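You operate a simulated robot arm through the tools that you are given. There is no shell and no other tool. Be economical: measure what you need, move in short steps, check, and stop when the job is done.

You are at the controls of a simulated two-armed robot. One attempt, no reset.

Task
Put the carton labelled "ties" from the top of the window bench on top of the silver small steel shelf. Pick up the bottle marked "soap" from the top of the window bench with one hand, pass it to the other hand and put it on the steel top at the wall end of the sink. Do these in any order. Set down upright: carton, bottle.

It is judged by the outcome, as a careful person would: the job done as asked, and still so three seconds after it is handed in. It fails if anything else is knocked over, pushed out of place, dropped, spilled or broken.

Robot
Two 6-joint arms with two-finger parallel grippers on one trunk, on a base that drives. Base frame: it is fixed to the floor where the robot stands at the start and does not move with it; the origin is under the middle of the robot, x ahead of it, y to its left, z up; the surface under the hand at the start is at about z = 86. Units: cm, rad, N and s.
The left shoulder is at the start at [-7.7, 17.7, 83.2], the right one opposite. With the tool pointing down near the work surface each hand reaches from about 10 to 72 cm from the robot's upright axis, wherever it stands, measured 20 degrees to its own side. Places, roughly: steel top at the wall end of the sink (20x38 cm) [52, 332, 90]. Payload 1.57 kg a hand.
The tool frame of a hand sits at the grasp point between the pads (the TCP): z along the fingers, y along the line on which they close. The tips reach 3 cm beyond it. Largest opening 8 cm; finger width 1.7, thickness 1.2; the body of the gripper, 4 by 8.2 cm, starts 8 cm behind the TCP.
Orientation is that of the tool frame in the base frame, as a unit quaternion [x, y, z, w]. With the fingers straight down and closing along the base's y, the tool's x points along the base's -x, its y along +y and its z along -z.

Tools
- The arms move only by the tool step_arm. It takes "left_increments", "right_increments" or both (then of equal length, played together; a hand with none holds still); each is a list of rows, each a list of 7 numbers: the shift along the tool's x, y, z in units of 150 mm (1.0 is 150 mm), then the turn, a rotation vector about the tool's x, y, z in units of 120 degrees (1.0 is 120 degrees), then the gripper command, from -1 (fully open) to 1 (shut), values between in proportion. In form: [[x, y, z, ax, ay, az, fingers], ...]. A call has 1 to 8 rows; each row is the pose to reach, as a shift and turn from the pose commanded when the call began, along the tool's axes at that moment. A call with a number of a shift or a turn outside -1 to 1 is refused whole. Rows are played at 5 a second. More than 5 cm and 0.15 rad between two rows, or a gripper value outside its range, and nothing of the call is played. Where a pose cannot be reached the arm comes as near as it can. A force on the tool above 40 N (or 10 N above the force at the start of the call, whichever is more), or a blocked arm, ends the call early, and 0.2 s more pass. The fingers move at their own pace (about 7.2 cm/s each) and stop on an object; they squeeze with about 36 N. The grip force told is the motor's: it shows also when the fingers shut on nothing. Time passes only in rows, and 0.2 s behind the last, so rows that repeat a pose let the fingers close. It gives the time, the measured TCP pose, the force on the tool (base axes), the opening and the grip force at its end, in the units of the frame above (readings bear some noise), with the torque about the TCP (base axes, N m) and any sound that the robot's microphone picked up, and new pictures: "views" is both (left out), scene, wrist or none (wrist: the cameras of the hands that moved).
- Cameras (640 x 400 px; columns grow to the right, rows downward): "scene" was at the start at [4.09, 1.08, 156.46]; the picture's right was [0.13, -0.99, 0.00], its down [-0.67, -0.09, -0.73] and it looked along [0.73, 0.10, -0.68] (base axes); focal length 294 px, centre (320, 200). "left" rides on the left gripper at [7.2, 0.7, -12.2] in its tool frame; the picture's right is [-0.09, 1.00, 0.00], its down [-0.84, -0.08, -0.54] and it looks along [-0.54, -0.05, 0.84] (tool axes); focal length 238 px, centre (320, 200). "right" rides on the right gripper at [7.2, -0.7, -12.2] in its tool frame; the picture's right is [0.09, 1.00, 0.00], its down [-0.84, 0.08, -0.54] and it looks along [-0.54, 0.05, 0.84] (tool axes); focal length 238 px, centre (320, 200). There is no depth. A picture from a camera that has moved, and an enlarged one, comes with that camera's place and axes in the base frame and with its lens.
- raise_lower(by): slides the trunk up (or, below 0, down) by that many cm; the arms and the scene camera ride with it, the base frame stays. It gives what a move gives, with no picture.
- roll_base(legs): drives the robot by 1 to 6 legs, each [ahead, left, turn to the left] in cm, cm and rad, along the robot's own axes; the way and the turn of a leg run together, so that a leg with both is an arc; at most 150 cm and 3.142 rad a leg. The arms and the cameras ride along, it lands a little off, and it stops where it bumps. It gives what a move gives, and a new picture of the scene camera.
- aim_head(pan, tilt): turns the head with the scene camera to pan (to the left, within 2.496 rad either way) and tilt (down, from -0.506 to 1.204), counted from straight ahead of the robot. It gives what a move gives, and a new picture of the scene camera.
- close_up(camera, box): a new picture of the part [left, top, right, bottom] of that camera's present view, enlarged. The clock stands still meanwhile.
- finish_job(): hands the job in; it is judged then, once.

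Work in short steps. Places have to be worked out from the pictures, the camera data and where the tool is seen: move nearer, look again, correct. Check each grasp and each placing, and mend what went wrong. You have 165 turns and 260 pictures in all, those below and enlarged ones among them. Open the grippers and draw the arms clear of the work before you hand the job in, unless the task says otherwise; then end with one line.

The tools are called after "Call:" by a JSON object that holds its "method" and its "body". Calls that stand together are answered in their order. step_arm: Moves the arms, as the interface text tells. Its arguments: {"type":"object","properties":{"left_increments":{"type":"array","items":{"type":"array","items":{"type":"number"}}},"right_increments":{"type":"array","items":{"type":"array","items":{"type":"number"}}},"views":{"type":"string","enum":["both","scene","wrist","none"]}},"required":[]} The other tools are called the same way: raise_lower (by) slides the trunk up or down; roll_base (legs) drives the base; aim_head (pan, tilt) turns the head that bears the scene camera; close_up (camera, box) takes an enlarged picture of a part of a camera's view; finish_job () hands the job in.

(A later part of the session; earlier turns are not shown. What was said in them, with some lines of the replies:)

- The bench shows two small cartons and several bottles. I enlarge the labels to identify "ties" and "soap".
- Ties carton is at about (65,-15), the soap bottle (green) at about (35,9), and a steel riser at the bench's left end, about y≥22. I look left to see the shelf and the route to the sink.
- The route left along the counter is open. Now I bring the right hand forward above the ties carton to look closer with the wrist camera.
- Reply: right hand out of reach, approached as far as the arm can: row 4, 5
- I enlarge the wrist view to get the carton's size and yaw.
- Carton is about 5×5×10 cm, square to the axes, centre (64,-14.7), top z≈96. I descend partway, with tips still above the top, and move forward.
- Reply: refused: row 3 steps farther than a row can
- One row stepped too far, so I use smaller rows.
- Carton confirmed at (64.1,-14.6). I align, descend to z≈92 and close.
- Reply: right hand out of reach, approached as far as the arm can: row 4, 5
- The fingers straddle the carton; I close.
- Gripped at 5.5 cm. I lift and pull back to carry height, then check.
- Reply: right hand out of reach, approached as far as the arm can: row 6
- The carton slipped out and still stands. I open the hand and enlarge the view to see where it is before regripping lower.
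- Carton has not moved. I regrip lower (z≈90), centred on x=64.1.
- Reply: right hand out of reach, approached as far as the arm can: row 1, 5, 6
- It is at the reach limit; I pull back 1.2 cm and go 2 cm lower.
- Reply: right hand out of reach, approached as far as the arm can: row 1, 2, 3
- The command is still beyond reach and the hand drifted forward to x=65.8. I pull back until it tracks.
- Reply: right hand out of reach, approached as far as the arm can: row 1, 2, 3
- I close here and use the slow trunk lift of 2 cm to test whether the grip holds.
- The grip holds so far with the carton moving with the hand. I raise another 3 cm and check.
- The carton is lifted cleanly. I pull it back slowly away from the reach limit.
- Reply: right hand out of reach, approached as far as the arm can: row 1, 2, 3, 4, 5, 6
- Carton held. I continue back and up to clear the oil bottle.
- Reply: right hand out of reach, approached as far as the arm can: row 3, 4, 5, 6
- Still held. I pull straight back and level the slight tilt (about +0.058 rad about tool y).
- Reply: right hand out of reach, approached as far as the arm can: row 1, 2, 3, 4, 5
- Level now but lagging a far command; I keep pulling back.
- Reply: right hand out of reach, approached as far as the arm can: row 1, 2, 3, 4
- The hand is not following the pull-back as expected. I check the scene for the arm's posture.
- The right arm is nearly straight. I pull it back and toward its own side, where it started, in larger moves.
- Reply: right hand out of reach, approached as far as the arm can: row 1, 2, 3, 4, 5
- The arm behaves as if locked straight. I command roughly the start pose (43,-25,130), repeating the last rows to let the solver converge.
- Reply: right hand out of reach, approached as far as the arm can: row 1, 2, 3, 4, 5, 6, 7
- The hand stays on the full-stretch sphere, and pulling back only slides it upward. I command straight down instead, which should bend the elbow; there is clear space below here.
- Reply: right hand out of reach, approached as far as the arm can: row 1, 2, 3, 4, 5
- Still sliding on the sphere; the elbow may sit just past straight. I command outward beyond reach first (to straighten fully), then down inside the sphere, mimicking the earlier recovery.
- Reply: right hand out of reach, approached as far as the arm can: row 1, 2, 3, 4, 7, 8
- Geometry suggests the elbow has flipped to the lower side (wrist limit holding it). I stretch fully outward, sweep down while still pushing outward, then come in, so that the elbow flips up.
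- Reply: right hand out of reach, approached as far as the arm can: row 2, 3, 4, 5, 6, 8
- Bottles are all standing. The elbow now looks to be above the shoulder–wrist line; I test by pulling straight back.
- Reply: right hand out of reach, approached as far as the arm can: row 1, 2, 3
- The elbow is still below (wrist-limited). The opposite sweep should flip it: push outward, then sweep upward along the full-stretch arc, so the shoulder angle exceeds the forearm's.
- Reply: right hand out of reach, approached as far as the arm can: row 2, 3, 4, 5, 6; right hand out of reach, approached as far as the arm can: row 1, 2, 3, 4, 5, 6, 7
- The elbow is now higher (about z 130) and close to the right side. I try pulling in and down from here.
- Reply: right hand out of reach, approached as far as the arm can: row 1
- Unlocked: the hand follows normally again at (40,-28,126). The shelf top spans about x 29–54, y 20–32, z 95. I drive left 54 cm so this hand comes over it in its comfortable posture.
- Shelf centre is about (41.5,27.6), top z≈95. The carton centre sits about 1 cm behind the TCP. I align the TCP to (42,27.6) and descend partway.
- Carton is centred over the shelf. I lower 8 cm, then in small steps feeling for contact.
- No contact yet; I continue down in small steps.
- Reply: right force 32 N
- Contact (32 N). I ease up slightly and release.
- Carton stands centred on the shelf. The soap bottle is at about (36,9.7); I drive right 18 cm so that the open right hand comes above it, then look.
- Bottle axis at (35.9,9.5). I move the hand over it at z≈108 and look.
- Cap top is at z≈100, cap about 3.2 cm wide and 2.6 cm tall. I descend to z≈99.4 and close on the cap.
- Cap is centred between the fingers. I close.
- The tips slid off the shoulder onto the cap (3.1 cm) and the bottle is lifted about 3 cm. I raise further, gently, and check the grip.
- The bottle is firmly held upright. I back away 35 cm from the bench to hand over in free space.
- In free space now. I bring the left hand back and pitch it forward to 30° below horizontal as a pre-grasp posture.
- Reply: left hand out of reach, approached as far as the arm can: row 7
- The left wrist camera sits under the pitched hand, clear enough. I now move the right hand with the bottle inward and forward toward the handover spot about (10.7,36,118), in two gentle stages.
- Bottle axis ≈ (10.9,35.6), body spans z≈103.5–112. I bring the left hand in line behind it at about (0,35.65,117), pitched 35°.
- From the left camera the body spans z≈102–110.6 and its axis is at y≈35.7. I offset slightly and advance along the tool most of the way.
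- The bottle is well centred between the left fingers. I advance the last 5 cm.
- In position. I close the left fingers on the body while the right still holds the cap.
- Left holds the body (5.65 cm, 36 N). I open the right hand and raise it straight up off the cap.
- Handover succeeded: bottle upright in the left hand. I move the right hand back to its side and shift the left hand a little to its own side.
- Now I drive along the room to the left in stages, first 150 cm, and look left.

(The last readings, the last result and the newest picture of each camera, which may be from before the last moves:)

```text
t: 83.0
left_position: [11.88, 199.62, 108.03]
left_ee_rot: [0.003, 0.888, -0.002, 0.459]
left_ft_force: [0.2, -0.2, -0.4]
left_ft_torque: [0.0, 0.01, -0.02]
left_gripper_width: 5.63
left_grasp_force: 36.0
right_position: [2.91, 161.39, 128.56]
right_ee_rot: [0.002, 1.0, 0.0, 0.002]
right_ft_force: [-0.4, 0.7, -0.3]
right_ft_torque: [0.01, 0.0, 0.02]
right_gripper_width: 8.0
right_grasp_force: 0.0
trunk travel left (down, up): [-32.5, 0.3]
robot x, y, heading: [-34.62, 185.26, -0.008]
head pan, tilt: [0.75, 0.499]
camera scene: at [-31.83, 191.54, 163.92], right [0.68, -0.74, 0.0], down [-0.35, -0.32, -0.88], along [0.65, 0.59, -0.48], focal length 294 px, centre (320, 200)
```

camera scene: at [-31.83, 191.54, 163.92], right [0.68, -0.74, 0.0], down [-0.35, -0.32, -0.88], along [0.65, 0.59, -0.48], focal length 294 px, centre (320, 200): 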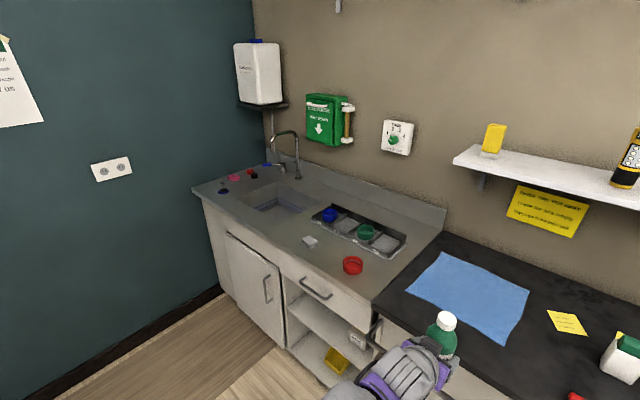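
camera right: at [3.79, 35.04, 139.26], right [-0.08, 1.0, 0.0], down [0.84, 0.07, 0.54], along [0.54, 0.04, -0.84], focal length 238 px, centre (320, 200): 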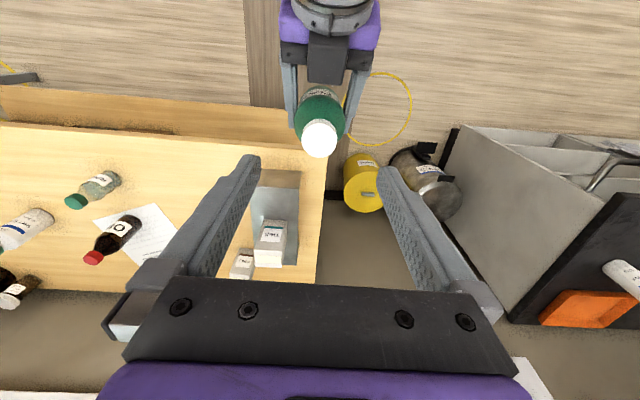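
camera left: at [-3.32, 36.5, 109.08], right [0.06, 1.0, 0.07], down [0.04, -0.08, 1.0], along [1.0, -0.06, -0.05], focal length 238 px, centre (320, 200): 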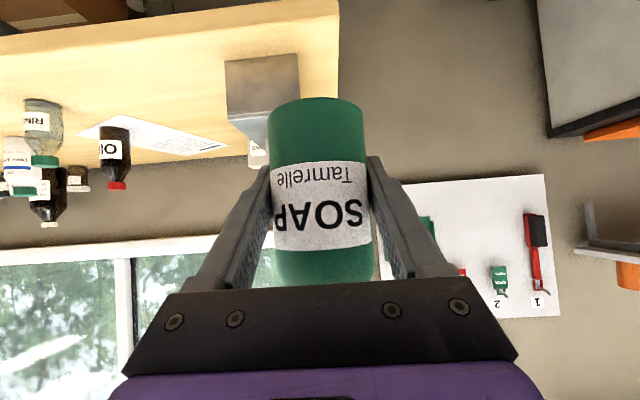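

The sink's wall end has a few small items. I drive 125 cm further left, then inspect the spot.

Call:
{"method": "roll_base", "body": {"legs": [[0, 125, 0]]}}

Call:
{"method": "aim_head", "body": {"pan": 0.3, "tilt": 0.65}}

```text
t: 94.1
left_position: [12.17, 323.62, 107.89]
left_ee_rot: [0.0, 0.888, 0.0, 0.459]
left_ft_force: [-0.6, 0.0, -0.1]
left_ft_torque: [-0.02, 0.0, 0.01]
left_gripper_width: 5.63
left_grasp_force: 36.1
right_position: [3.27, 285.28, 128.51]
right_ee_rot: [0.0, 1.0, 0.0, 0.002]
right_ft_force: [-0.5, 0.0, -0.3]
right_ft_torque: [0.01, -0.01, 0.0]
right_gripper_width: 8.02
right_grasp_force: 0.1
trunk travel left (down, up): [-32.5, 0.3]
robot x, y, heading: [-33.86, 309.12, -0.001]
head pan, tilt: [0.75, 0.499]
camera scene: at [-31.49, 315.26, 163.93], right [0.68, -0.73, 0.0], down [-0.35, -0.33, -0.88], along [0.64, 0.6, -0.48], focal length 294 px, centre (320, 200)
```

scene: 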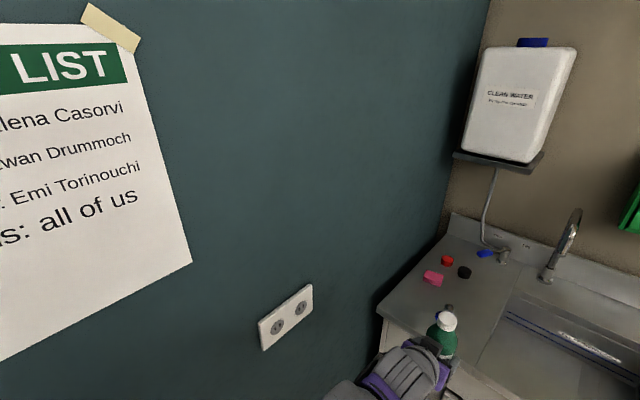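

```text
t: 95.0
left_position: [12.29, 323.58, 108.05]
left_ee_rot: [0.0, 0.889, 0.0, 0.459]
left_ft_force: [0.7, 0.3, 0.2]
left_ft_torque: [0.0, -0.01, -0.01]
left_gripper_width: 5.63
left_grasp_force: 36.1
right_position: [3.33, 285.18, 128.54]
right_ee_rot: [-0.001, 1.0, 0.0, 0.002]
right_ft_force: [0.2, 0.6, -0.2]
right_ft_torque: [0.02, -0.01, 0.0]
right_gripper_width: 8.0
right_grasp_force: 0.0
trunk travel left (down, up): [-32.5, 0.3]
robot x, y, heading: [-33.81, 309.15, 0.0]
head pan, tilt: [0.3, 0.649]
camera scene: at [-29.86, 311.63, 162.59], right [0.3, -0.96, 0.0], down [-0.58, -0.18, -0.8], along [0.76, 0.24, -0.6], focal length 294 px, centre (320, 200)
```

scene: 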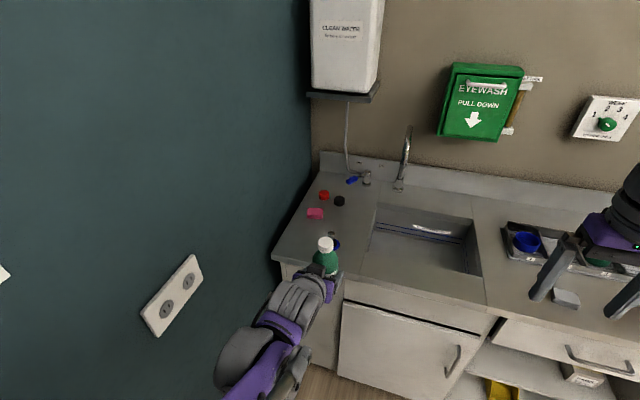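

I enlarge the wall-end area to see the small items and the free spot.

Call:
{"method": "close_up", "body": {"camera": "scene", "box": [250, 140, 430, 290]}}

Call:
{"method": "close_up", "body": {"camera": "left", "box": [0, 0, 640, 400]}}

```text
2.67 times, centred on (340, 215) of scene
camera zoom: at [-29.86, 311.63, 162.59], right [0.3, -0.96, 0.0], down [-0.58, -0.18, -0.8], along [0.76, 0.24, -0.6], focal length 784 px, centre (267, 160)
```

zoom: 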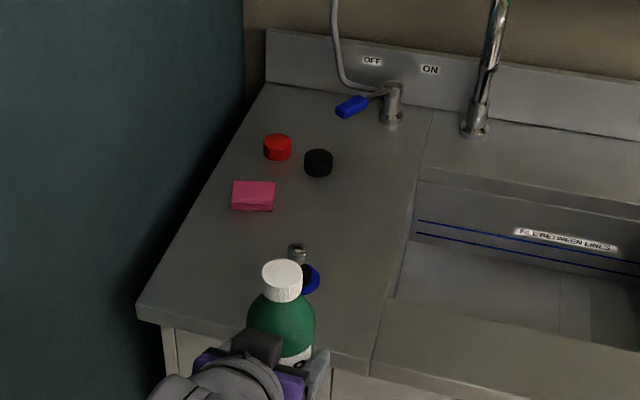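

```text
1.00 times, centred on (320, 200) of left (not enlarged: the box is as wide or as high as the picture)
camera zoom: at [-1.91, 324.3, 109.08], right [0.05, 1.0, 0.08], down [0.04, -0.08, 1.0], along [1.0, -0.05, -0.05], focal length 238 px, centre (320, 200)
```

zoom: 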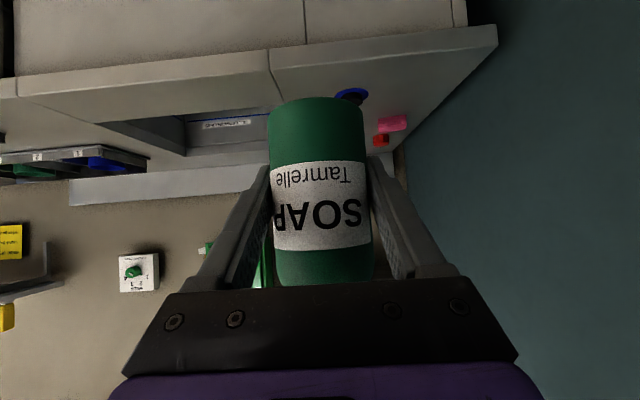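

An item with a blue disc and metal knob stands near (39–44,328–331). I raise the bottle 12 cm to see that area without obstruction.

Call:
{"method": "step_arm", "body": {"left_increments": [[-0.13, 0, -0.09, 0, 0, 0, 1], [-0.26, 0, -0.18, 0, 0, 0, 1], [-0.39, 0, -0.27, 0, 0, 0, 1], [-0.52, 0, -0.37, 0, 0, 0, 1], [-0.65, 0, -0.46, 0, 0, 0, 1]], "views": "none"}}

Call:
{"method": "close_up", "body": {"camera": "scene", "box": [250, 140, 430, 290]}}

Call:
{"method": "close_up", "body": {"camera": "left", "box": [240, 20, 480, 170]}}

```text
t: 96.2
left_position: [12.23, 323.59, 119.95]
left_ee_rot: [0.001, 0.888, -0.001, 0.459]
left_ft_force: [0.4, -0.2, 0.2]
left_ft_torque: [0.0, 0.03, -0.01]
left_gripper_width: 5.64
left_grasp_force: 36.1
right_position: [3.28, 285.14, 128.6]
right_ee_rot: [0.0, 1.0, -0.001, 0.001]
right_ft_force: [0.6, -0.6, -0.9]
right_ft_torque: [-0.01, -0.01, 0.0]
right_gripper_width: 7.98
right_grasp_force: 0.1
trunk travel left (down, up): [-32.5, 0.3]
robot x, y, heading: [-34.0, 309.53, 0.004]
head pan, tilt: [0.3, 0.649]
```

```text
2.67 times, centred on (340, 215) of scene
camera zoom: at [-29.86, 311.62, 162.59], right [0.29, -0.96, 0.0], down [-0.58, -0.18, -0.8], along [0.76, 0.23, -0.6], focal length 784 px, centre (267, 160)
```

zoom: 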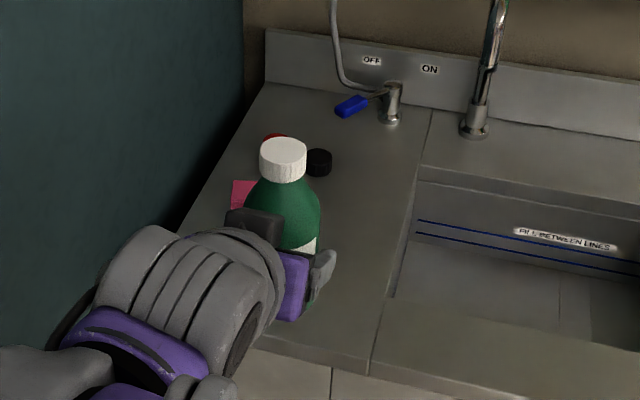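

```text
2.67 times, centred on (360, 95) of left
camera zoom: at [-1.9, 324.34, 121.1], right [0.05, 1.0, 0.08], down [0.04, -0.08, 1.0], along [1.0, -0.05, -0.05], focal length 636 px, centre (213, 480)
```

zoom: 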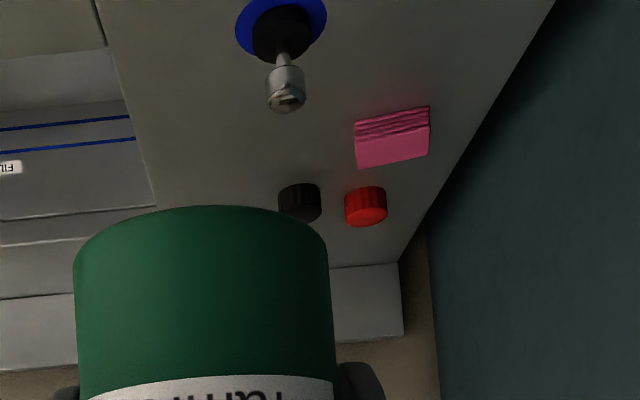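

It is a sink plug at (38,329), about 4.7 cm tall; pink sponge at (53,340), black cap at (62,332). A clear spot is about (56,326.5). I drive forward 36 and left 3 with the bottle held high.

Call:
{"method": "roll_base", "body": {"legs": [[34, 3, 0]]}}

Call:
{"method": "close_up", "body": {"camera": "left", "box": [0, 0, 640, 400]}}

```text
t: 98.4
left_position: [46.2, 326.62, 119.88]
left_ee_rot: [0.001, 0.888, -0.001, 0.459]
left_ft_force: [0.5, -0.5, 0.6]
left_ft_torque: [0.03, 0.0, -0.02]
left_gripper_width: 5.64
left_grasp_force: 36.2
right_position: [37.2, 288.13, 128.56]
right_ee_rot: [0.0, 1.0, 0.0, 0.001]
right_ft_force: [0.2, -0.1, -0.1]
right_ft_torque: [0.04, 0.01, -0.03]
right_gripper_width: 7.98
right_grasp_force: 0.1
trunk travel left (down, up): [-32.5, 0.3]
robot x, y, heading: [0.27, 312.46, -0.005]
head pan, tilt: [0.3, 0.649]
camera scene: at [3.99, 314.6, 162.57], right [0.3, -0.96, 0.0], down [-0.58, -0.18, -0.8], along [0.76, 0.24, -0.6], focal length 294 px, centre (320, 200)
```

scene: 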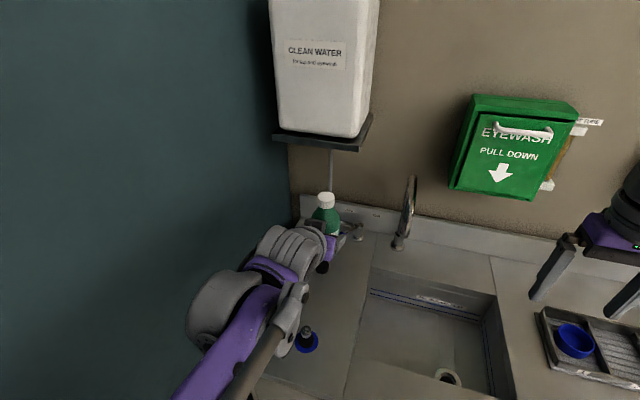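

```text
1.00 times, centred on (320, 200) of left (not enlarged: the box is as wide or as high as the picture)
camera zoom: at [31.93, 327.35, 121.03], right [0.05, 1.0, 0.08], down [0.04, -0.08, 1.0], along [1.0, -0.05, -0.05], focal length 238 px, centre (320, 200)
```

zoom: 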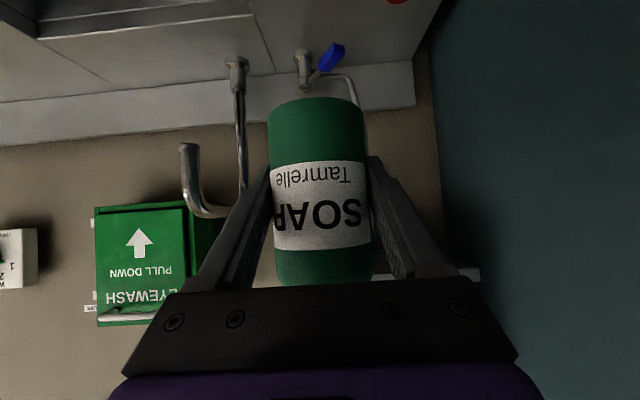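

Position as planned. I extend forward 9.8 cm to x≈56 and start lowering.

Call:
{"method": "step_arm", "body": {"left_increments": [[-0.06, 0, 0.15, 0, 0, 0, 1], [-0.12, 0, 0.3, 0, 0, 0, 1], [-0.18, 0, 0.45, 0, 0, 0, 1], [-0.16, 0, 0.6, 0, 0, 0, 1], [-0.102, 0, 0.727, 0, 0, 0, 1], [-0.102, 0, 0.727, 0, 0, 0, 1]], "views": "scene"}}

```text
t: 99.8
left_position: [55.95, 326.44, 114.92]
left_ee_rot: [0.0, 0.888, 0.0, 0.459]
left_ft_force: [0.1, 0.7, 0.0]
left_ft_torque: [0.02, 0.0, -0.01]
left_gripper_width: 5.65
left_grasp_force: 36.0
right_position: [37.26, 288.15, 128.62]
right_ee_rot: [0.0, 1.0, 0.001, 0.001]
right_ft_force: [-0.5, -0.4, -0.3]
right_ft_torque: [0.01, 0.03, 0.0]
right_gripper_width: 8.02
right_grasp_force: 0.1
trunk travel left (down, up): [-32.5, 0.3]
robot x, y, heading: [0.04, 311.72, -0.001]
head pan, tilt: [0.3, 0.649]
camera scene: at [4.03, 314.6, 162.59], right [0.3, -0.96, 0.0], down [-0.58, -0.18, -0.8], along [0.76, 0.24, -0.6], focal length 294 px, centre (320, 200)
```

scene: 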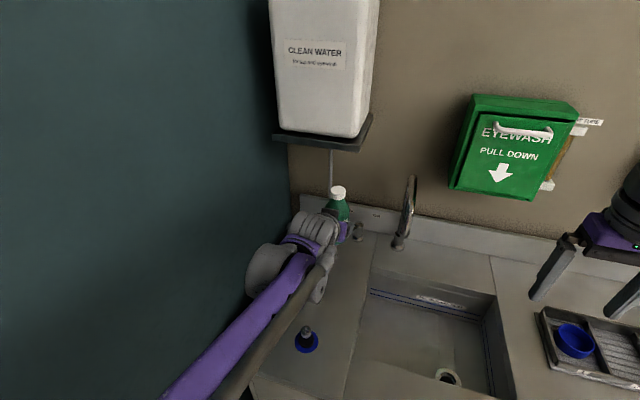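

The wrist joint behind the hand would come low near the plug there; a spot slightly farther, (64,325.5), keeps it clear. I move forward first, then lower 9 cm.

Call:
{"method": "step_arm", "body": {"left_increments": [[-0.1, -0.02, 0.14, 0, 0, 0, 1], [-0.2, -0.04, 0.28, 0, 0, 0, 1], [-0.311, -0.06, 0.437, 0, 0, 0, 1], [-0.19, -0.06, 0.524, 0, 0, 0, 1], [-0.07, -0.06, 0.61, 0, 0, 0, 1], [0.06, -0.06, 0.7, 0, 0, 0, 1], [0.178, -0.06, 0.785, 0, 0, 0, 1], [0.178, -0.06, 0.785, 0, 0, 0, 1]], "views": "both"}}

```text
t: 101.6
left_position: [63.99, 325.85, 105.87]
left_ee_rot: [0.001, 0.889, 0.0, 0.458]
left_ft_force: [-0.4, 0.4, 0.1]
left_ft_torque: [-0.01, 0.01, 0.0]
left_gripper_width: 5.63
left_grasp_force: 36.1
right_position: [37.22, 288.31, 128.58]
right_ee_rot: [0.0, 1.0, 0.0, 0.002]
right_ft_force: [0.4, 0.0, -0.1]
right_ft_torque: [-0.03, 0.0, -0.02]
right_gripper_width: 8.0
right_grasp_force: 0.1
trunk travel left (down, up): [-32.5, 0.3]
robot x, y, heading: [0.36, 312.18, -0.002]
head pan, tilt: [0.3, 0.649]
camera scene: at [4.04, 314.6, 162.59], right [0.3, -0.96, 0.0], down [-0.58, -0.18, -0.8], along [0.76, 0.24, -0.6], focal length 294 px, centre (320, 200)
camera left: at [49.81, 326.46, 106.98], right [0.05, 1.0, 0.07], down [0.04, -0.08, 1.0], along [1.0, -0.05, -0.05], focal length 238 px, centre (320, 200)
```

scene: 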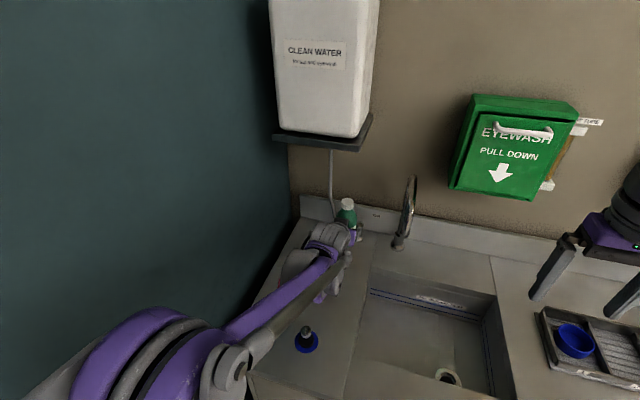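
left: 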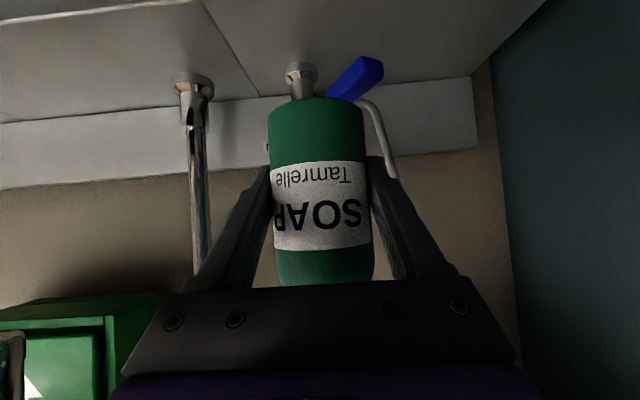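

Clear of the plug and lever. I lower another 8.5 cm, to about 2 cm above the steel.

Call:
{"method": "step_arm", "body": {"left_increments": [[0.12, 0, 0.085, 0, 0, 0, 1], [0.24, 0, 0.17, 0, 0, 0, 1], [0.36, 0, 0.255, 0, 0, 0, 1], [0.462, 0, 0.328, 0, 0, 0, 1], [0.462, 0, 0.328, 0, 0, 0, 1]], "views": "both"}}

Call:
{"method": "close_up", "body": {"camera": "scene", "box": [240, 180, 420, 330]}}

```text
t: 102.6
left_position: [63.96, 325.66, 99.12]
left_ee_rot: [0.004, 0.885, 0.001, 0.465]
left_ft_force: [-12.1, -2.3, 15.7]
left_ft_torque: [0.51, -0.2, 0.4]
left_gripper_width: 5.65
left_grasp_force: 36.2
right_position: [36.98, 288.22, 128.68]
right_ee_rot: [0.0, 1.0, -0.001, 0.003]
right_ft_force: [-0.4, 0.1, 0.1]
right_ft_torque: [0.03, -0.01, 0.01]
right_gripper_width: 8.0
right_grasp_force: 0.1
trunk travel left (down, up): [-32.5, 0.3]
robot x, y, heading: [0.13, 312.15, 0.001]
head pan, tilt: [0.3, 0.649]
stopped in row 4 (left hand): the force on the tool passed its limit at 49 N (the readings are from after the stop); the commanded pose is now the measured one
camera scene: at [3.69, 314.54, 162.6], right [0.3, -0.96, 0.0], down [-0.58, -0.18, -0.8], along [0.76, 0.24, -0.6], focal length 294 px, centre (320, 200)
camera left: at [49.69, 326.43, 100.03], right [0.06, 1.0, 0.08], down [0.03, -0.08, 1.0], along [1.0, -0.05, -0.03], focal length 238 px, centre (320, 200)
```

scene: 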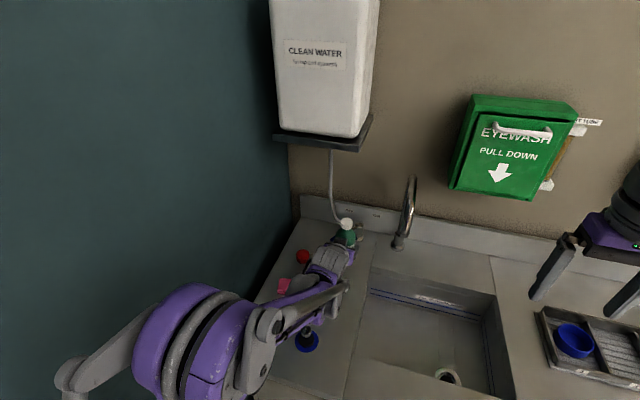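
left: 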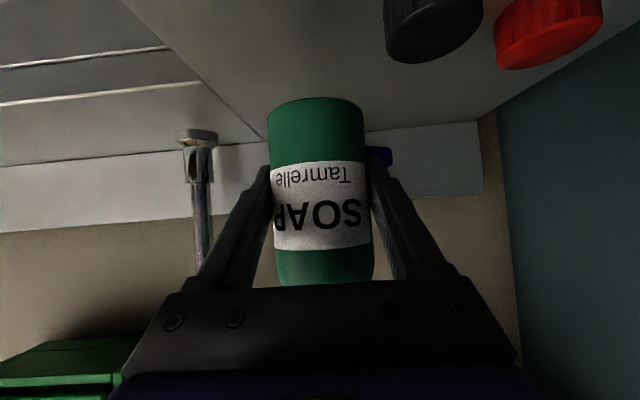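

```text
2.67 times, centred on (330, 255) of scene
camera zoom: at [3.69, 314.54, 162.6], right [0.3, -0.96, 0.0], down [-0.58, -0.18, -0.8], along [0.76, 0.24, -0.6], focal length 784 px, centre (293, 53)
```

zoom: 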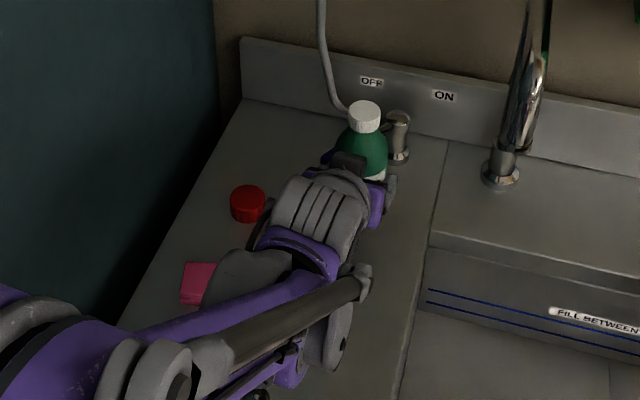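

Stopped on contact: the torque points to the left fingertip touching the blue tap lever, which triangulates to about (67,330,96.6), closer than I judged. I raise 5 cm straight up and inspect.

Call:
{"method": "step_arm", "body": {"left_increments": [[-0.1, 0, -0.07, 0, 0, 0, 1], [-0.2, 0, -0.14, 0, 0, 0, 1], [-0.3, 0, -0.21, 0, 0, 0, 1], [-0.38, 0, -0.27, 0, 0, 0, 1], [-0.38, 0, -0.27, 0, 0, 0, 1]], "views": "both"}}

Call:
{"method": "close_up", "body": {"camera": "scene", "box": [240, 180, 420, 330]}}

```text
t: 103.8
left_position: [64.05, 325.79, 105.89]
left_ee_rot: [0.003, 0.886, 0.001, 0.464]
left_ft_force: [1.0, -0.7, 0.1]
left_ft_torque: [0.04, -0.01, 0.01]
left_gripper_width: 5.65
left_grasp_force: 35.8
right_position: [37.2, 288.35, 128.58]
right_ee_rot: [0.0, 1.0, 0.0, 0.002]
right_ft_force: [-0.1, 0.7, 0.1]
right_ft_torque: [-0.02, -0.03, 0.03]
right_gripper_width: 7.99
right_grasp_force: 0.1
trunk travel left (down, up): [-32.5, 0.3]
robot x, y, heading: [0.56, 312.06, 0.0]
head pan, tilt: [0.3, 0.649]
camera scene: at [4.07, 314.61, 162.59], right [0.3, -0.96, 0.0], down [-0.58, -0.18, -0.8], along [0.76, 0.24, -0.6], focal length 294 px, centre (320, 200)
camera left: at [49.85, 326.46, 106.84], right [0.06, 1.0, 0.08], down [0.03, -0.08, 1.0], along [1.0, -0.05, -0.04], focal length 238 px, centre (320, 200)
```

scene: 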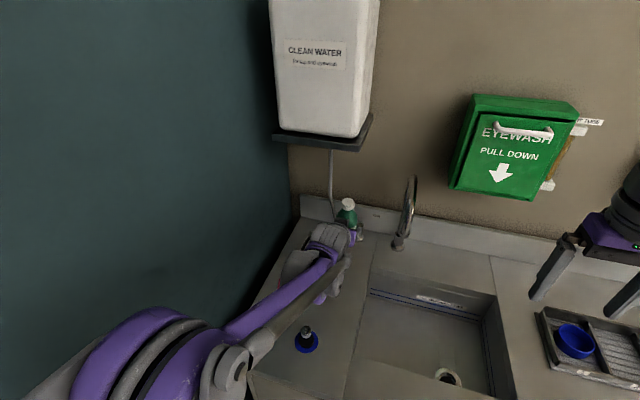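
left: 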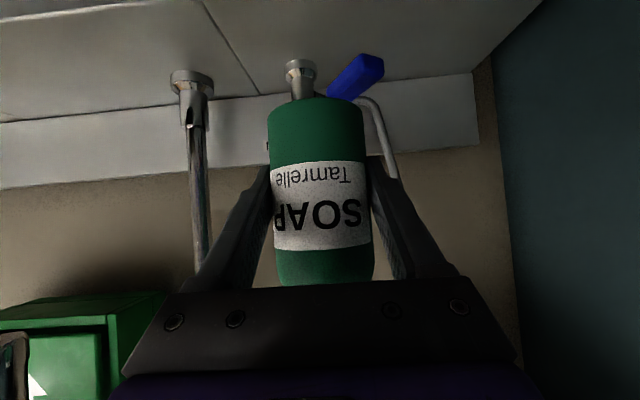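

```text
2.67 times, centred on (330, 255) of scene
camera zoom: at [4.07, 314.61, 162.59], right [0.3, -0.96, 0.0], down [-0.58, -0.18, -0.8], along [0.76, 0.24, -0.6], focal length 784 px, centre (293, 53)
```

zoom: 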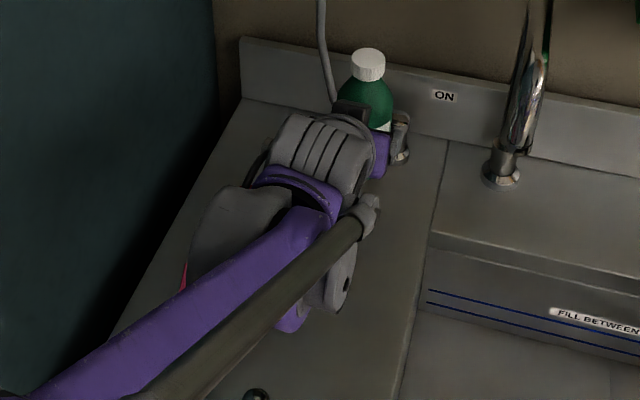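

The lever looks unmoved and the grip is unchanged. To judge the wrist clearance I yaw the right hand 90° left so its camera views the left hand from the side.

Call:
{"method": "step_arm", "body": {"right_increments": [[0, 0, 0, 0, 0, -0.07, -1], [0, 0, 0, 0, 0, -0.14, -1], [0, 0, 0, 0, 0, -0.21, -1], [0, 0, 0, 0, 0, -0.28, -1], [0, 0, 0, 0, 0, -0.35, -1], [0, 0, 0, 0, 0, -0.42, -1], [0, 0, 0, 0, 0, -0.49, -1], [0, 0, 0, 0, 0, -0.56, -1]], "views": "wrist"}}

```text
t: 105.6
left_position: [64.04, 325.72, 105.83]
left_ee_rot: [0.002, 0.886, 0.002, 0.464]
left_ft_force: [0.1, 0.0, -0.5]
left_ft_torque: [0.0, 0.05, 0.05]
left_gripper_width: 5.63
left_grasp_force: 36.2
right_position: [37.32, 288.18, 128.42]
right_ee_rot: [-0.555, 0.832, 0.0, 0.001]
right_ft_force: [0.3, -0.4, -0.5]
right_ft_torque: [0.03, -0.02, 0.04]
right_gripper_width: 7.99
right_grasp_force: 0.0
trunk travel left (down, up): [-32.5, 0.3]
robot x, y, heading: [0.28, 311.93, 0.002]
head pan, tilt: [0.3, 0.649]
camera right: at [35.09, 281.32, 140.69], right [-0.95, 0.3, 0.0], down [0.25, 0.8, 0.54], along [0.16, 0.52, -0.84], focal length 238 px, centre (320, 200)
```

right: 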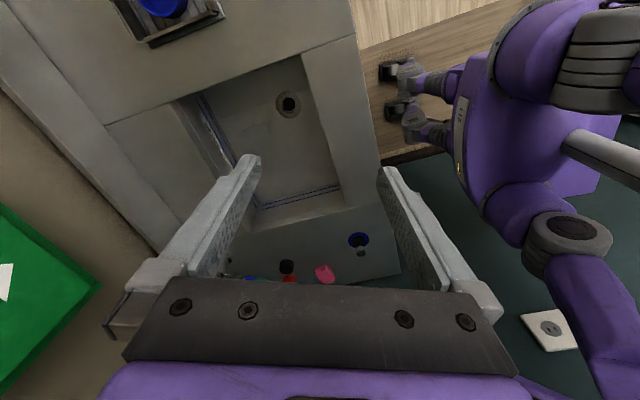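

I see the items but the left hand is hidden by the right gripper; I pitch the right hand up 45° to see it.

Call:
{"method": "step_arm", "body": {"right_increments": [[0, 0, 0, 0, -0.07, 0, -1], [0, 0, 0, 0, -0.14, 0, -1], [0, 0, 0, 0, -0.21, 0, -1], [0, 0, 0, 0, -0.28, 0, -1], [0, 0, 0, 0, -0.35, 0, -1], [0, 0, 0, 0, -0.38, 0, -1]], "views": "wrist"}}

```text
t: 107.0
left_position: [64.01, 325.55, 105.79]
left_ee_rot: [0.002, 0.886, 0.002, 0.464]
left_ft_force: [-0.4, 0.0, -0.8]
left_ft_torque: [0.04, -0.01, -0.03]
left_gripper_width: 5.63
left_grasp_force: 35.9
right_position: [37.31, 288.28, 128.43]
right_ee_rot: [-0.511, 0.767, 0.214, 0.325]
right_ft_force: [0.8, 0.2, 0.2]
right_ft_torque: [-0.01, 0.0, 0.02]
right_gripper_width: 8.01
right_grasp_force: 0.1
trunk travel left (down, up): [-32.5, 0.3]
robot x, y, heading: [0.24, 312.04, 0.004]
head pan, tilt: [0.3, 0.649]
camera right: at [32.54, 275.28, 131.9], right [-0.94, 0.33, -0.07], down [0.0, 0.21, 0.98], along [0.33, 0.92, -0.2], focal length 238 px, centre (320, 200)
```

right: 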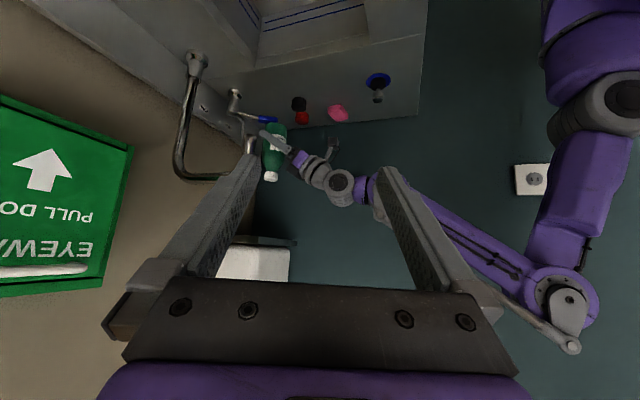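

Very useful side view (upside down). I enlarge it.

Call:
{"method": "close_up", "body": {"camera": "right", "box": [200, 60, 420, 220]}}

```text
2.50 times, centred on (310, 140) of right
camera zoom: at [32.54, 275.28, 131.9], right [-0.94, 0.33, -0.07], down [0.0, 0.21, 0.98], along [0.33, 0.92, -0.2], focal length 596 px, centre (345, 350)
```

zoom: 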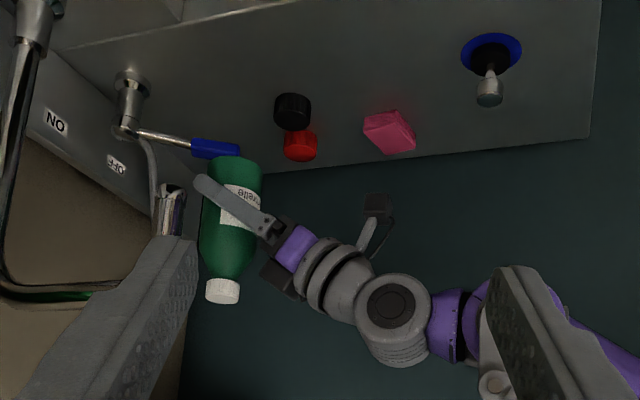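

The side view shows the bottle upright, the lever just ahead of it, and the hand camera as the lowest part (about 3 cm above the base level). A spot at about (56.5,325.6) clears lever, caps and plug. I pull back 7.5 cm level.

Call:
{"method": "step_arm", "body": {"left_increments": [[0.07, 0, -0.1, 0, 0.002, 0, 1], [0.14, 0, -0.2, 0, 0.004, 0, 1], [0.21, 0, -0.3, 0, 0.006, 0, 1], [0.285, 0, -0.411, 0, 0.006, 0, 1], [0.285, 0, -0.411, 0, 0.006, 0, 1]], "views": "none"}}

Call:
{"method": "close_up", "body": {"camera": "right", "box": [200, 60, 420, 220]}}

```text
t: 108.2
left_position: [56.58, 325.66, 105.86]
left_ee_rot: [0.002, 0.889, 0.001, 0.458]
left_ft_force: [-0.2, 0.1, -0.2]
left_ft_torque: [-0.02, -0.03, 0.01]
left_gripper_width: 5.63
left_grasp_force: 36.1
right_position: [37.22, 288.25, 128.58]
right_ee_rot: [-0.511, 0.767, 0.215, 0.324]
right_ft_force: [1.0, -0.5, -0.5]
right_ft_torque: [0.01, 0.02, -0.02]
right_gripper_width: 8.02
right_grasp_force: 0.1
trunk travel left (down, up): [-32.5, 0.3]
robot x, y, heading: [0.16, 311.98, 0.001]
head pan, tilt: [0.3, 0.649]
```

```text
2.50 times, centred on (310, 140) of right
camera zoom: at [32.59, 275.29, 131.91], right [-0.94, 0.33, -0.07], down [0.0, 0.21, 0.98], along [0.33, 0.92, -0.2], focal length 596 px, centre (345, 350)
```

zoom: 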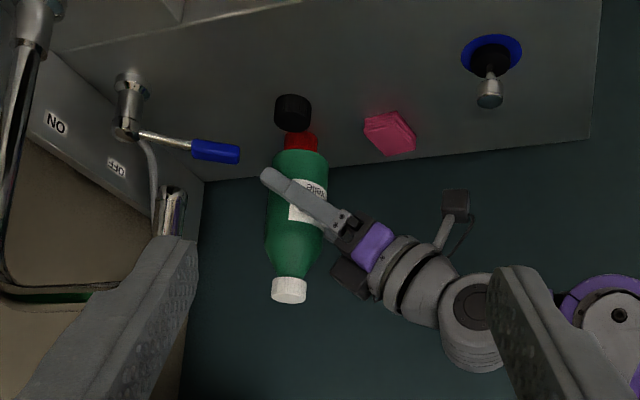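

Good clearance all round. I lower 8.5 cm again at this spot and check.

Call:
{"method": "step_arm", "body": {"left_increments": [[0.12, 0, 0.085, 0, 0, 0, 1], [0.24, 0, 0.17, 0, 0, 0, 1], [0.36, 0, 0.255, 0, 0, 0, 1], [0.462, 0, 0.328, 0, 0, 0, 1], [0.462, 0, 0.328, 0, 0, 0, 1]], "views": "none"}}

Call:
{"method": "close_up", "body": {"camera": "right", "box": [200, 60, 420, 220]}}

```text
t: 109.4
left_position: [56.48, 325.58, 97.48]
left_ee_rot: [0.003, 0.889, 0.002, 0.459]
left_ft_force: [-0.1, 0.2, -0.5]
left_ft_torque: [-0.02, 0.03, -0.02]
left_gripper_width: 5.61
left_grasp_force: 36.1
right_position: [37.2, 288.25, 128.53]
right_ee_rot: [-0.511, 0.767, 0.214, 0.323]
right_ft_force: [-0.1, 0.1, 1.2]
right_ft_torque: [-0.02, 0.0, 0.01]
right_gripper_width: 8.0
right_grasp_force: 0.0
trunk travel left (down, up): [-32.5, 0.3]
robot x, y, heading: [0.36, 311.78, -0.002]
head pan, tilt: [0.3, 0.649]
```

```text
2.50 times, centred on (310, 140) of right
camera zoom: at [32.52, 275.29, 131.92], right [-0.94, 0.33, -0.07], down [0.0, 0.21, 0.98], along [0.33, 0.92, -0.2], focal length 596 px, centre (345, 350)
```

zoom: 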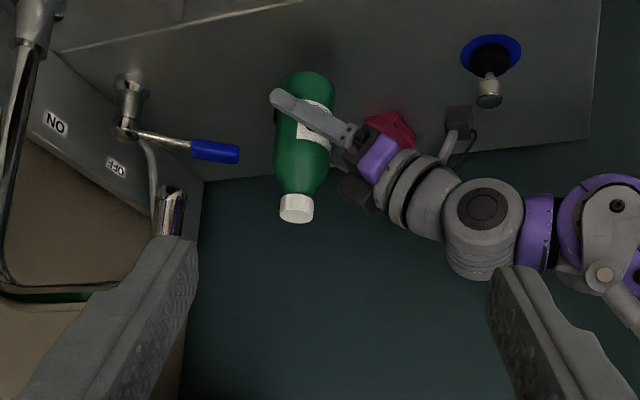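

Camera block clears the plug knob. I feel down the last 2 cm in 0.4 cm rows.

Call:
{"method": "step_arm", "body": {"left_increments": [[0.022, 0, 0.015, 0, 0, 0, 1], [0.044, 0, 0.031, 0, 0, 0, 1], [0.065, 0, 0.046, 0, 0, 0, 1], [0.087, 0, 0.062, 0, 0, 0, 1], [0.087, 0, 0.062, 0, 0, 0, 1]], "views": "none"}}

```text
t: 110.6
left_position: [56.56, 325.85, 95.95]
left_ee_rot: [0.003, 0.889, 0.001, 0.458]
left_ft_force: [-0.4, 0.0, 0.0]
left_ft_torque: [-0.02, 0.03, -0.01]
left_gripper_width: 5.62
left_grasp_force: 36.5
right_position: [37.24, 288.2, 128.52]
right_ee_rot: [-0.511, 0.767, 0.213, 0.324]
right_ft_force: [-0.5, -0.6, -0.1]
right_ft_torque: [-0.01, -0.01, -0.01]
right_gripper_width: 8.0
right_grasp_force: 0.0
trunk travel left (down, up): [-32.5, 0.3]
robot x, y, heading: [0.15, 312.13, -0.004]
head pan, tilt: [0.3, 0.649]
```

No contact yet; I continue down in 0.3 cm rows.

Call:
{"method": "step_arm", "body": {"left_increments": [[0.016, 0, 0.012, 0, 0, 0, 1], [0.033, 0, 0.023, 0, 0, 0, 1], [0.049, 0, 0.035, 0, 0, 0, 1], [0.049, 0, 0.035, 0, 0, 0, 1]], "views": "none"}}

Call:
{"method": "close_up", "body": {"camera": "right", "box": [260, 60, 420, 160]}}

```text
t: 111.6
left_position: [56.54, 325.71, 94.87]
left_ee_rot: [0.003, 0.889, 0.001, 0.458]
left_ft_force: [0.0, 0.9, -0.4]
left_ft_torque: [0.0, 0.0, 0.02]
left_gripper_width: 5.64
left_grasp_force: 35.7
right_position: [37.31, 288.24, 128.53]
right_ee_rot: [-0.511, 0.767, 0.214, 0.324]
right_ft_force: [0.4, -0.6, -0.4]
right_ft_torque: [0.0, 0.01, 0.02]
right_gripper_width: 8.0
right_grasp_force: 0.1
trunk travel left (down, up): [-32.5, 0.3]
robot x, y, heading: [0.15, 311.92, -0.002]
head pan, tilt: [0.3, 0.649]
```

```text
4.00 times, centred on (340, 110) of right
camera zoom: at [32.54, 275.29, 131.91], right [-0.94, 0.33, -0.07], down [0.0, 0.21, 0.98], along [0.33, 0.92, -0.2], focal length 953 px, centre (240, 560)
```

zoom: 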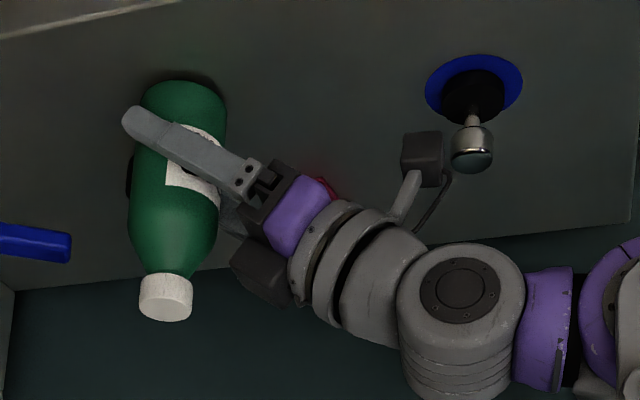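

A contact shadow shows under the base; it is nearly down. I continue with 0.2 cm rows.

Call:
{"method": "step_arm", "body": {"left_increments": [[0.011, 0, 0.008, 0, 0, 0, 1], [0.022, 0, 0.015, 0, 0, 0, 1], [0.033, 0, 0.023, 0, 0, 0, 1], [0.044, 0, 0.031, 0, 0, 0, 1]], "views": "none"}}

```text
t: 112.6
left_position: [56.51, 325.77, 94.26]
left_ee_rot: [0.003, 0.888, 0.001, 0.46]
left_ft_force: [3.7, 2.1, 27.4]
left_ft_torque: [-0.03, -0.15, -0.06]
left_gripper_width: 5.68
left_grasp_force: 36.5
right_position: [37.07, 288.28, 128.63]
right_ee_rot: [-0.511, 0.767, 0.214, 0.325]
right_ft_force: [0.6, 0.2, 0.8]
right_ft_torque: [-0.02, -0.01, 0.0]
right_gripper_width: 8.02
right_grasp_force: 0.0
trunk travel left (down, up): [-32.5, 0.3]
robot x, y, heading: [-0.22, 312.09, 0.006]
head pan, tilt: [0.3, 0.649]
```

Seated (27 N upward). I ease up slightly and open the fingers partway.

Call:
{"method": "step_arm", "body": {"left_increments": [[-0.006, 0, -0.004, 0, 0, 0, 1], [-0.006, 0, -0.004, 0, 0, 0, 0.0], [-0.006, 0, -0.004, 0, 0, 0, -0.75], [-0.006, 0, -0.004, 0, 0, 0, -0.75], [-0.006, 0, -0.004, 0, 0, 0, -0.75]], "views": "none"}}

Call:
{"method": "close_up", "body": {"camera": "right", "box": [260, 60, 420, 160]}}

Call:
{"method": "close_up", "body": {"camera": "left", "box": [160, 0, 560, 300]}}

```text
t: 113.8
left_position: [56.65, 325.74, 94.14]
left_ee_rot: [0.003, 0.889, 0.001, 0.458]
left_ft_force: [-1.0, -1.0, 0.1]
left_ft_torque: [0.02, -0.02, 0.01]
left_gripper_width: 7.03
left_grasp_force: 0.1
right_position: [37.32, 288.18, 128.56]
right_ee_rot: [-0.511, 0.767, 0.214, 0.323]
right_ft_force: [-0.5, -0.1, -0.3]
right_ft_torque: [-0.02, -0.01, 0.02]
right_gripper_width: 7.99
right_grasp_force: 0.0
trunk travel left (down, up): [-32.5, 0.3]
robot x, y, heading: [-0.03, 311.74, 0.001]
head pan, tilt: [0.3, 0.649]
```

```text
4.00 times, centred on (340, 110) of right
camera zoom: at [32.54, 275.29, 131.91], right [-0.94, 0.33, -0.07], down [0.0, 0.21, 0.98], along [0.33, 0.92, -0.2], focal length 953 px, centre (240, 560)
```

zoom: 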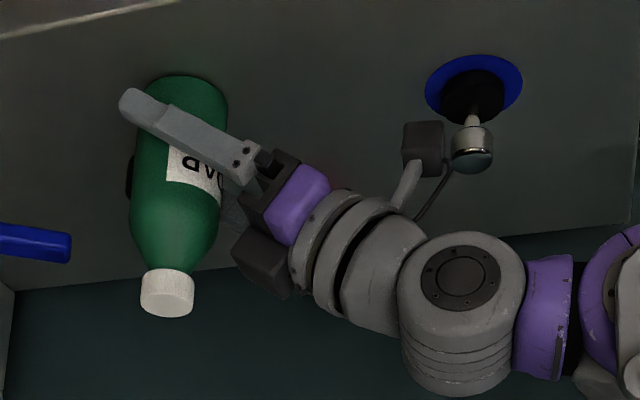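

```text
1.33 times, centred on (360, 150) of left
camera zoom: at [42.38, 326.52, 95.31], right [0.06, 1.0, 0.08], down [0.04, -0.08, 1.0], along [1.0, -0.05, -0.05], focal length 318 px, centre (267, 267)
```

zoom: 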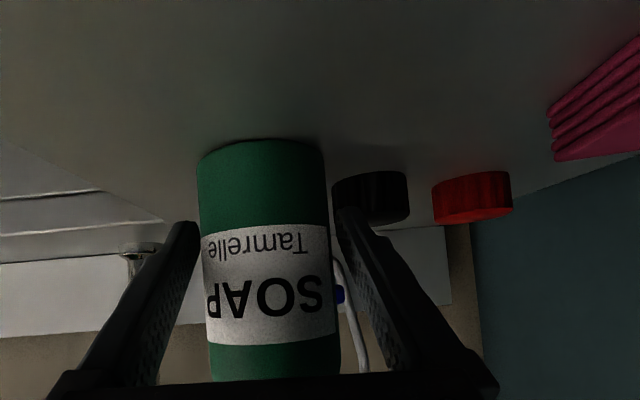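

The bottle stands on its own, both fingers free. I rise 2 cm, then withdraw along the tool axis, up and back.

Call:
{"method": "step_arm", "body": {"left_increments": [[-0.055, 0, -0.04, 0, 0, 0, -0.75], [-0.109, 0, -0.09, 0, 0, 0, -0.75], [-0.109, 0, -0.25, 0, 0, 0, -0.75], [-0.109, 0, -0.4, 0, 0, 0, -0.75], [-0.109, 0, -0.55, 0, 0, 0, -0.75], [-0.109, 0, -0.7, 0, 0, 0, -0.75], [-0.2, 0, -0.9, 0, 0, 0, -0.75]], "views": "scene"}}

Call:
{"method": "close_up", "body": {"camera": "right", "box": [200, 40, 440, 200]}}

```text
t: 115.4
left_position: [46.97, 325.81, 104.48]
left_ee_rot: [0.003, 0.889, 0.002, 0.459]
left_ft_force: [-0.3, 0.0, -0.4]
left_ft_torque: [0.0, 0.02, 0.02]
left_gripper_width: 7.01
left_grasp_force: 0.0
right_position: [37.05, 288.24, 128.48]
right_ee_rot: [-0.511, 0.767, 0.213, 0.325]
right_ft_force: [-0.5, 0.7, 1.0]
right_ft_torque: [-0.02, -0.03, -0.03]
right_gripper_width: 8.0
right_grasp_force: 0.0
trunk travel left (down, up): [-32.5, 0.3]
robot x, y, heading: [0.29, 312.19, 0.001]
head pan, tilt: [0.3, 0.649]
camera scene: at [3.9, 314.62, 162.59], right [0.3, -0.96, 0.0], down [-0.58, -0.18, -0.8], along [0.76, 0.24, -0.6], focal length 294 px, centre (320, 200)
```

scene: 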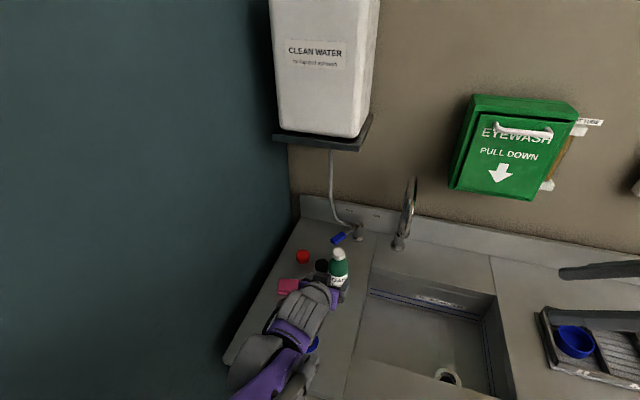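

```text
2.50 times, centred on (320, 120) of right
camera zoom: at [32.4, 275.3, 131.94], right [-0.94, 0.33, -0.07], down [0.0, 0.21, 0.98], along [0.33, 0.92, -0.2], focal length 596 px, centre (320, 400)
```

zoom: 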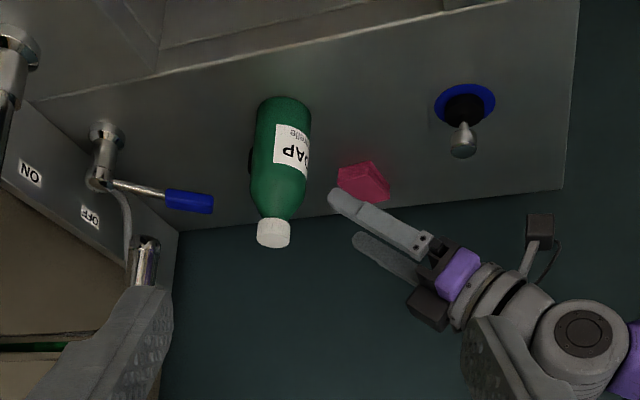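

The bottle stands clear, the plug, lever and sponge undisturbed. I raise the left hand and back the robot away from the counter.

Call:
{"method": "step_arm", "body": {"left_increments": [[-0.16, 0, -0.15, 0, 0, 0, -1], [-0.33, 0, -0.3, 0, 0, 0, -1], [-0.49, 0, -0.45, 0, 0, 0, -1], [-0.65, 0, -0.6, 0, 0, 0, -1]], "views": "none"}}

Call:
{"method": "roll_base", "body": {"legs": [[-30, 0, 0]]}}

Call:
{"method": "close_up", "body": {"camera": "scene", "box": [250, 140, 430, 290]}}

```text
t: 116.4
left_position: [45.52, 325.73, 117.7]
left_ee_rot: [0.003, 0.889, 0.001, 0.458]
left_ft_force: [0.2, -0.1, -0.1]
left_ft_torque: [-0.01, 0.0, 0.02]
left_gripper_width: 7.98
left_grasp_force: 0.0
right_position: [37.14, 288.23, 128.52]
right_ee_rot: [-0.511, 0.767, 0.214, 0.324]
right_ft_force: [-0.6, -0.1, -1.1]
right_ft_torque: [-0.02, 0.03, -0.03]
right_gripper_width: 8.01
right_grasp_force: 0.1
trunk travel left (down, up): [-32.5, 0.3]
robot x, y, heading: [-0.05, 311.98, 0.004]
head pan, tilt: [0.3, 0.649]
```

```text
t: 118.4
left_position: [15.51, 325.61, 117.55]
left_ee_rot: [0.003, 0.888, 0.002, 0.459]
left_ft_force: [-0.5, -0.3, -0.4]
left_ft_torque: [0.02, 0.02, -0.03]
left_gripper_width: 8.0
left_grasp_force: 0.1
right_position: [6.95, 288.22, 128.63]
right_ee_rot: [-0.51, 0.767, 0.214, 0.324]
right_ft_force: [-0.3, -0.2, 0.1]
right_ft_torque: [-0.06, 0.01, 0.0]
right_gripper_width: 7.99
right_grasp_force: 0.0
trunk travel left (down, up): [-32.5, 0.3]
robot x, y, heading: [-29.96, 312.04, -0.0]
head pan, tilt: [0.3, 0.649]
camera scene: at [-26.06, 314.61, 162.61], right [0.29, -0.96, 0.0], down [-0.58, -0.18, -0.8], along [0.76, 0.23, -0.61], focal length 294 px, centre (320, 200)
```

scene: 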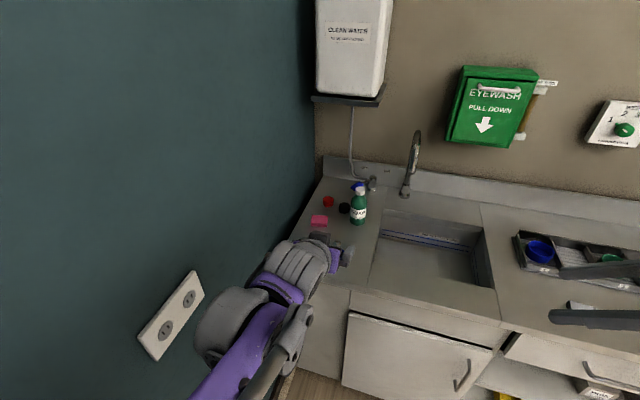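

```text
2.67 times, centred on (340, 215) of scene
camera zoom: at [-26.06, 314.61, 162.61], right [0.29, -0.96, 0.0], down [-0.58, -0.18, -0.8], along [0.76, 0.23, -0.61], focal length 784 px, centre (267, 160)
```

zoom: 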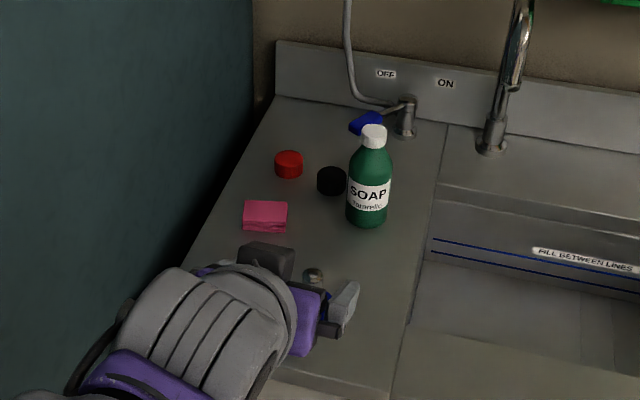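

Soap stands upright on the steel top at the wall end. The carton was seen upright on the shelf afterwards, and both hands are empty and clear, so I hand in.

Call:
{"method": "finish_job", "body": {}}

```text
The job is handed in.
```

Both parts are done: the "ties" carton stands upright on the silver steel shelf. The "soap" bottle was passed from the right hand to the left and stands upright on the steel top at the wall end of the sink. On the way down the left fingertip pressed briefly on the blue tap lever, but it looked unmoved afterwards, and I saw nothing else out of place.
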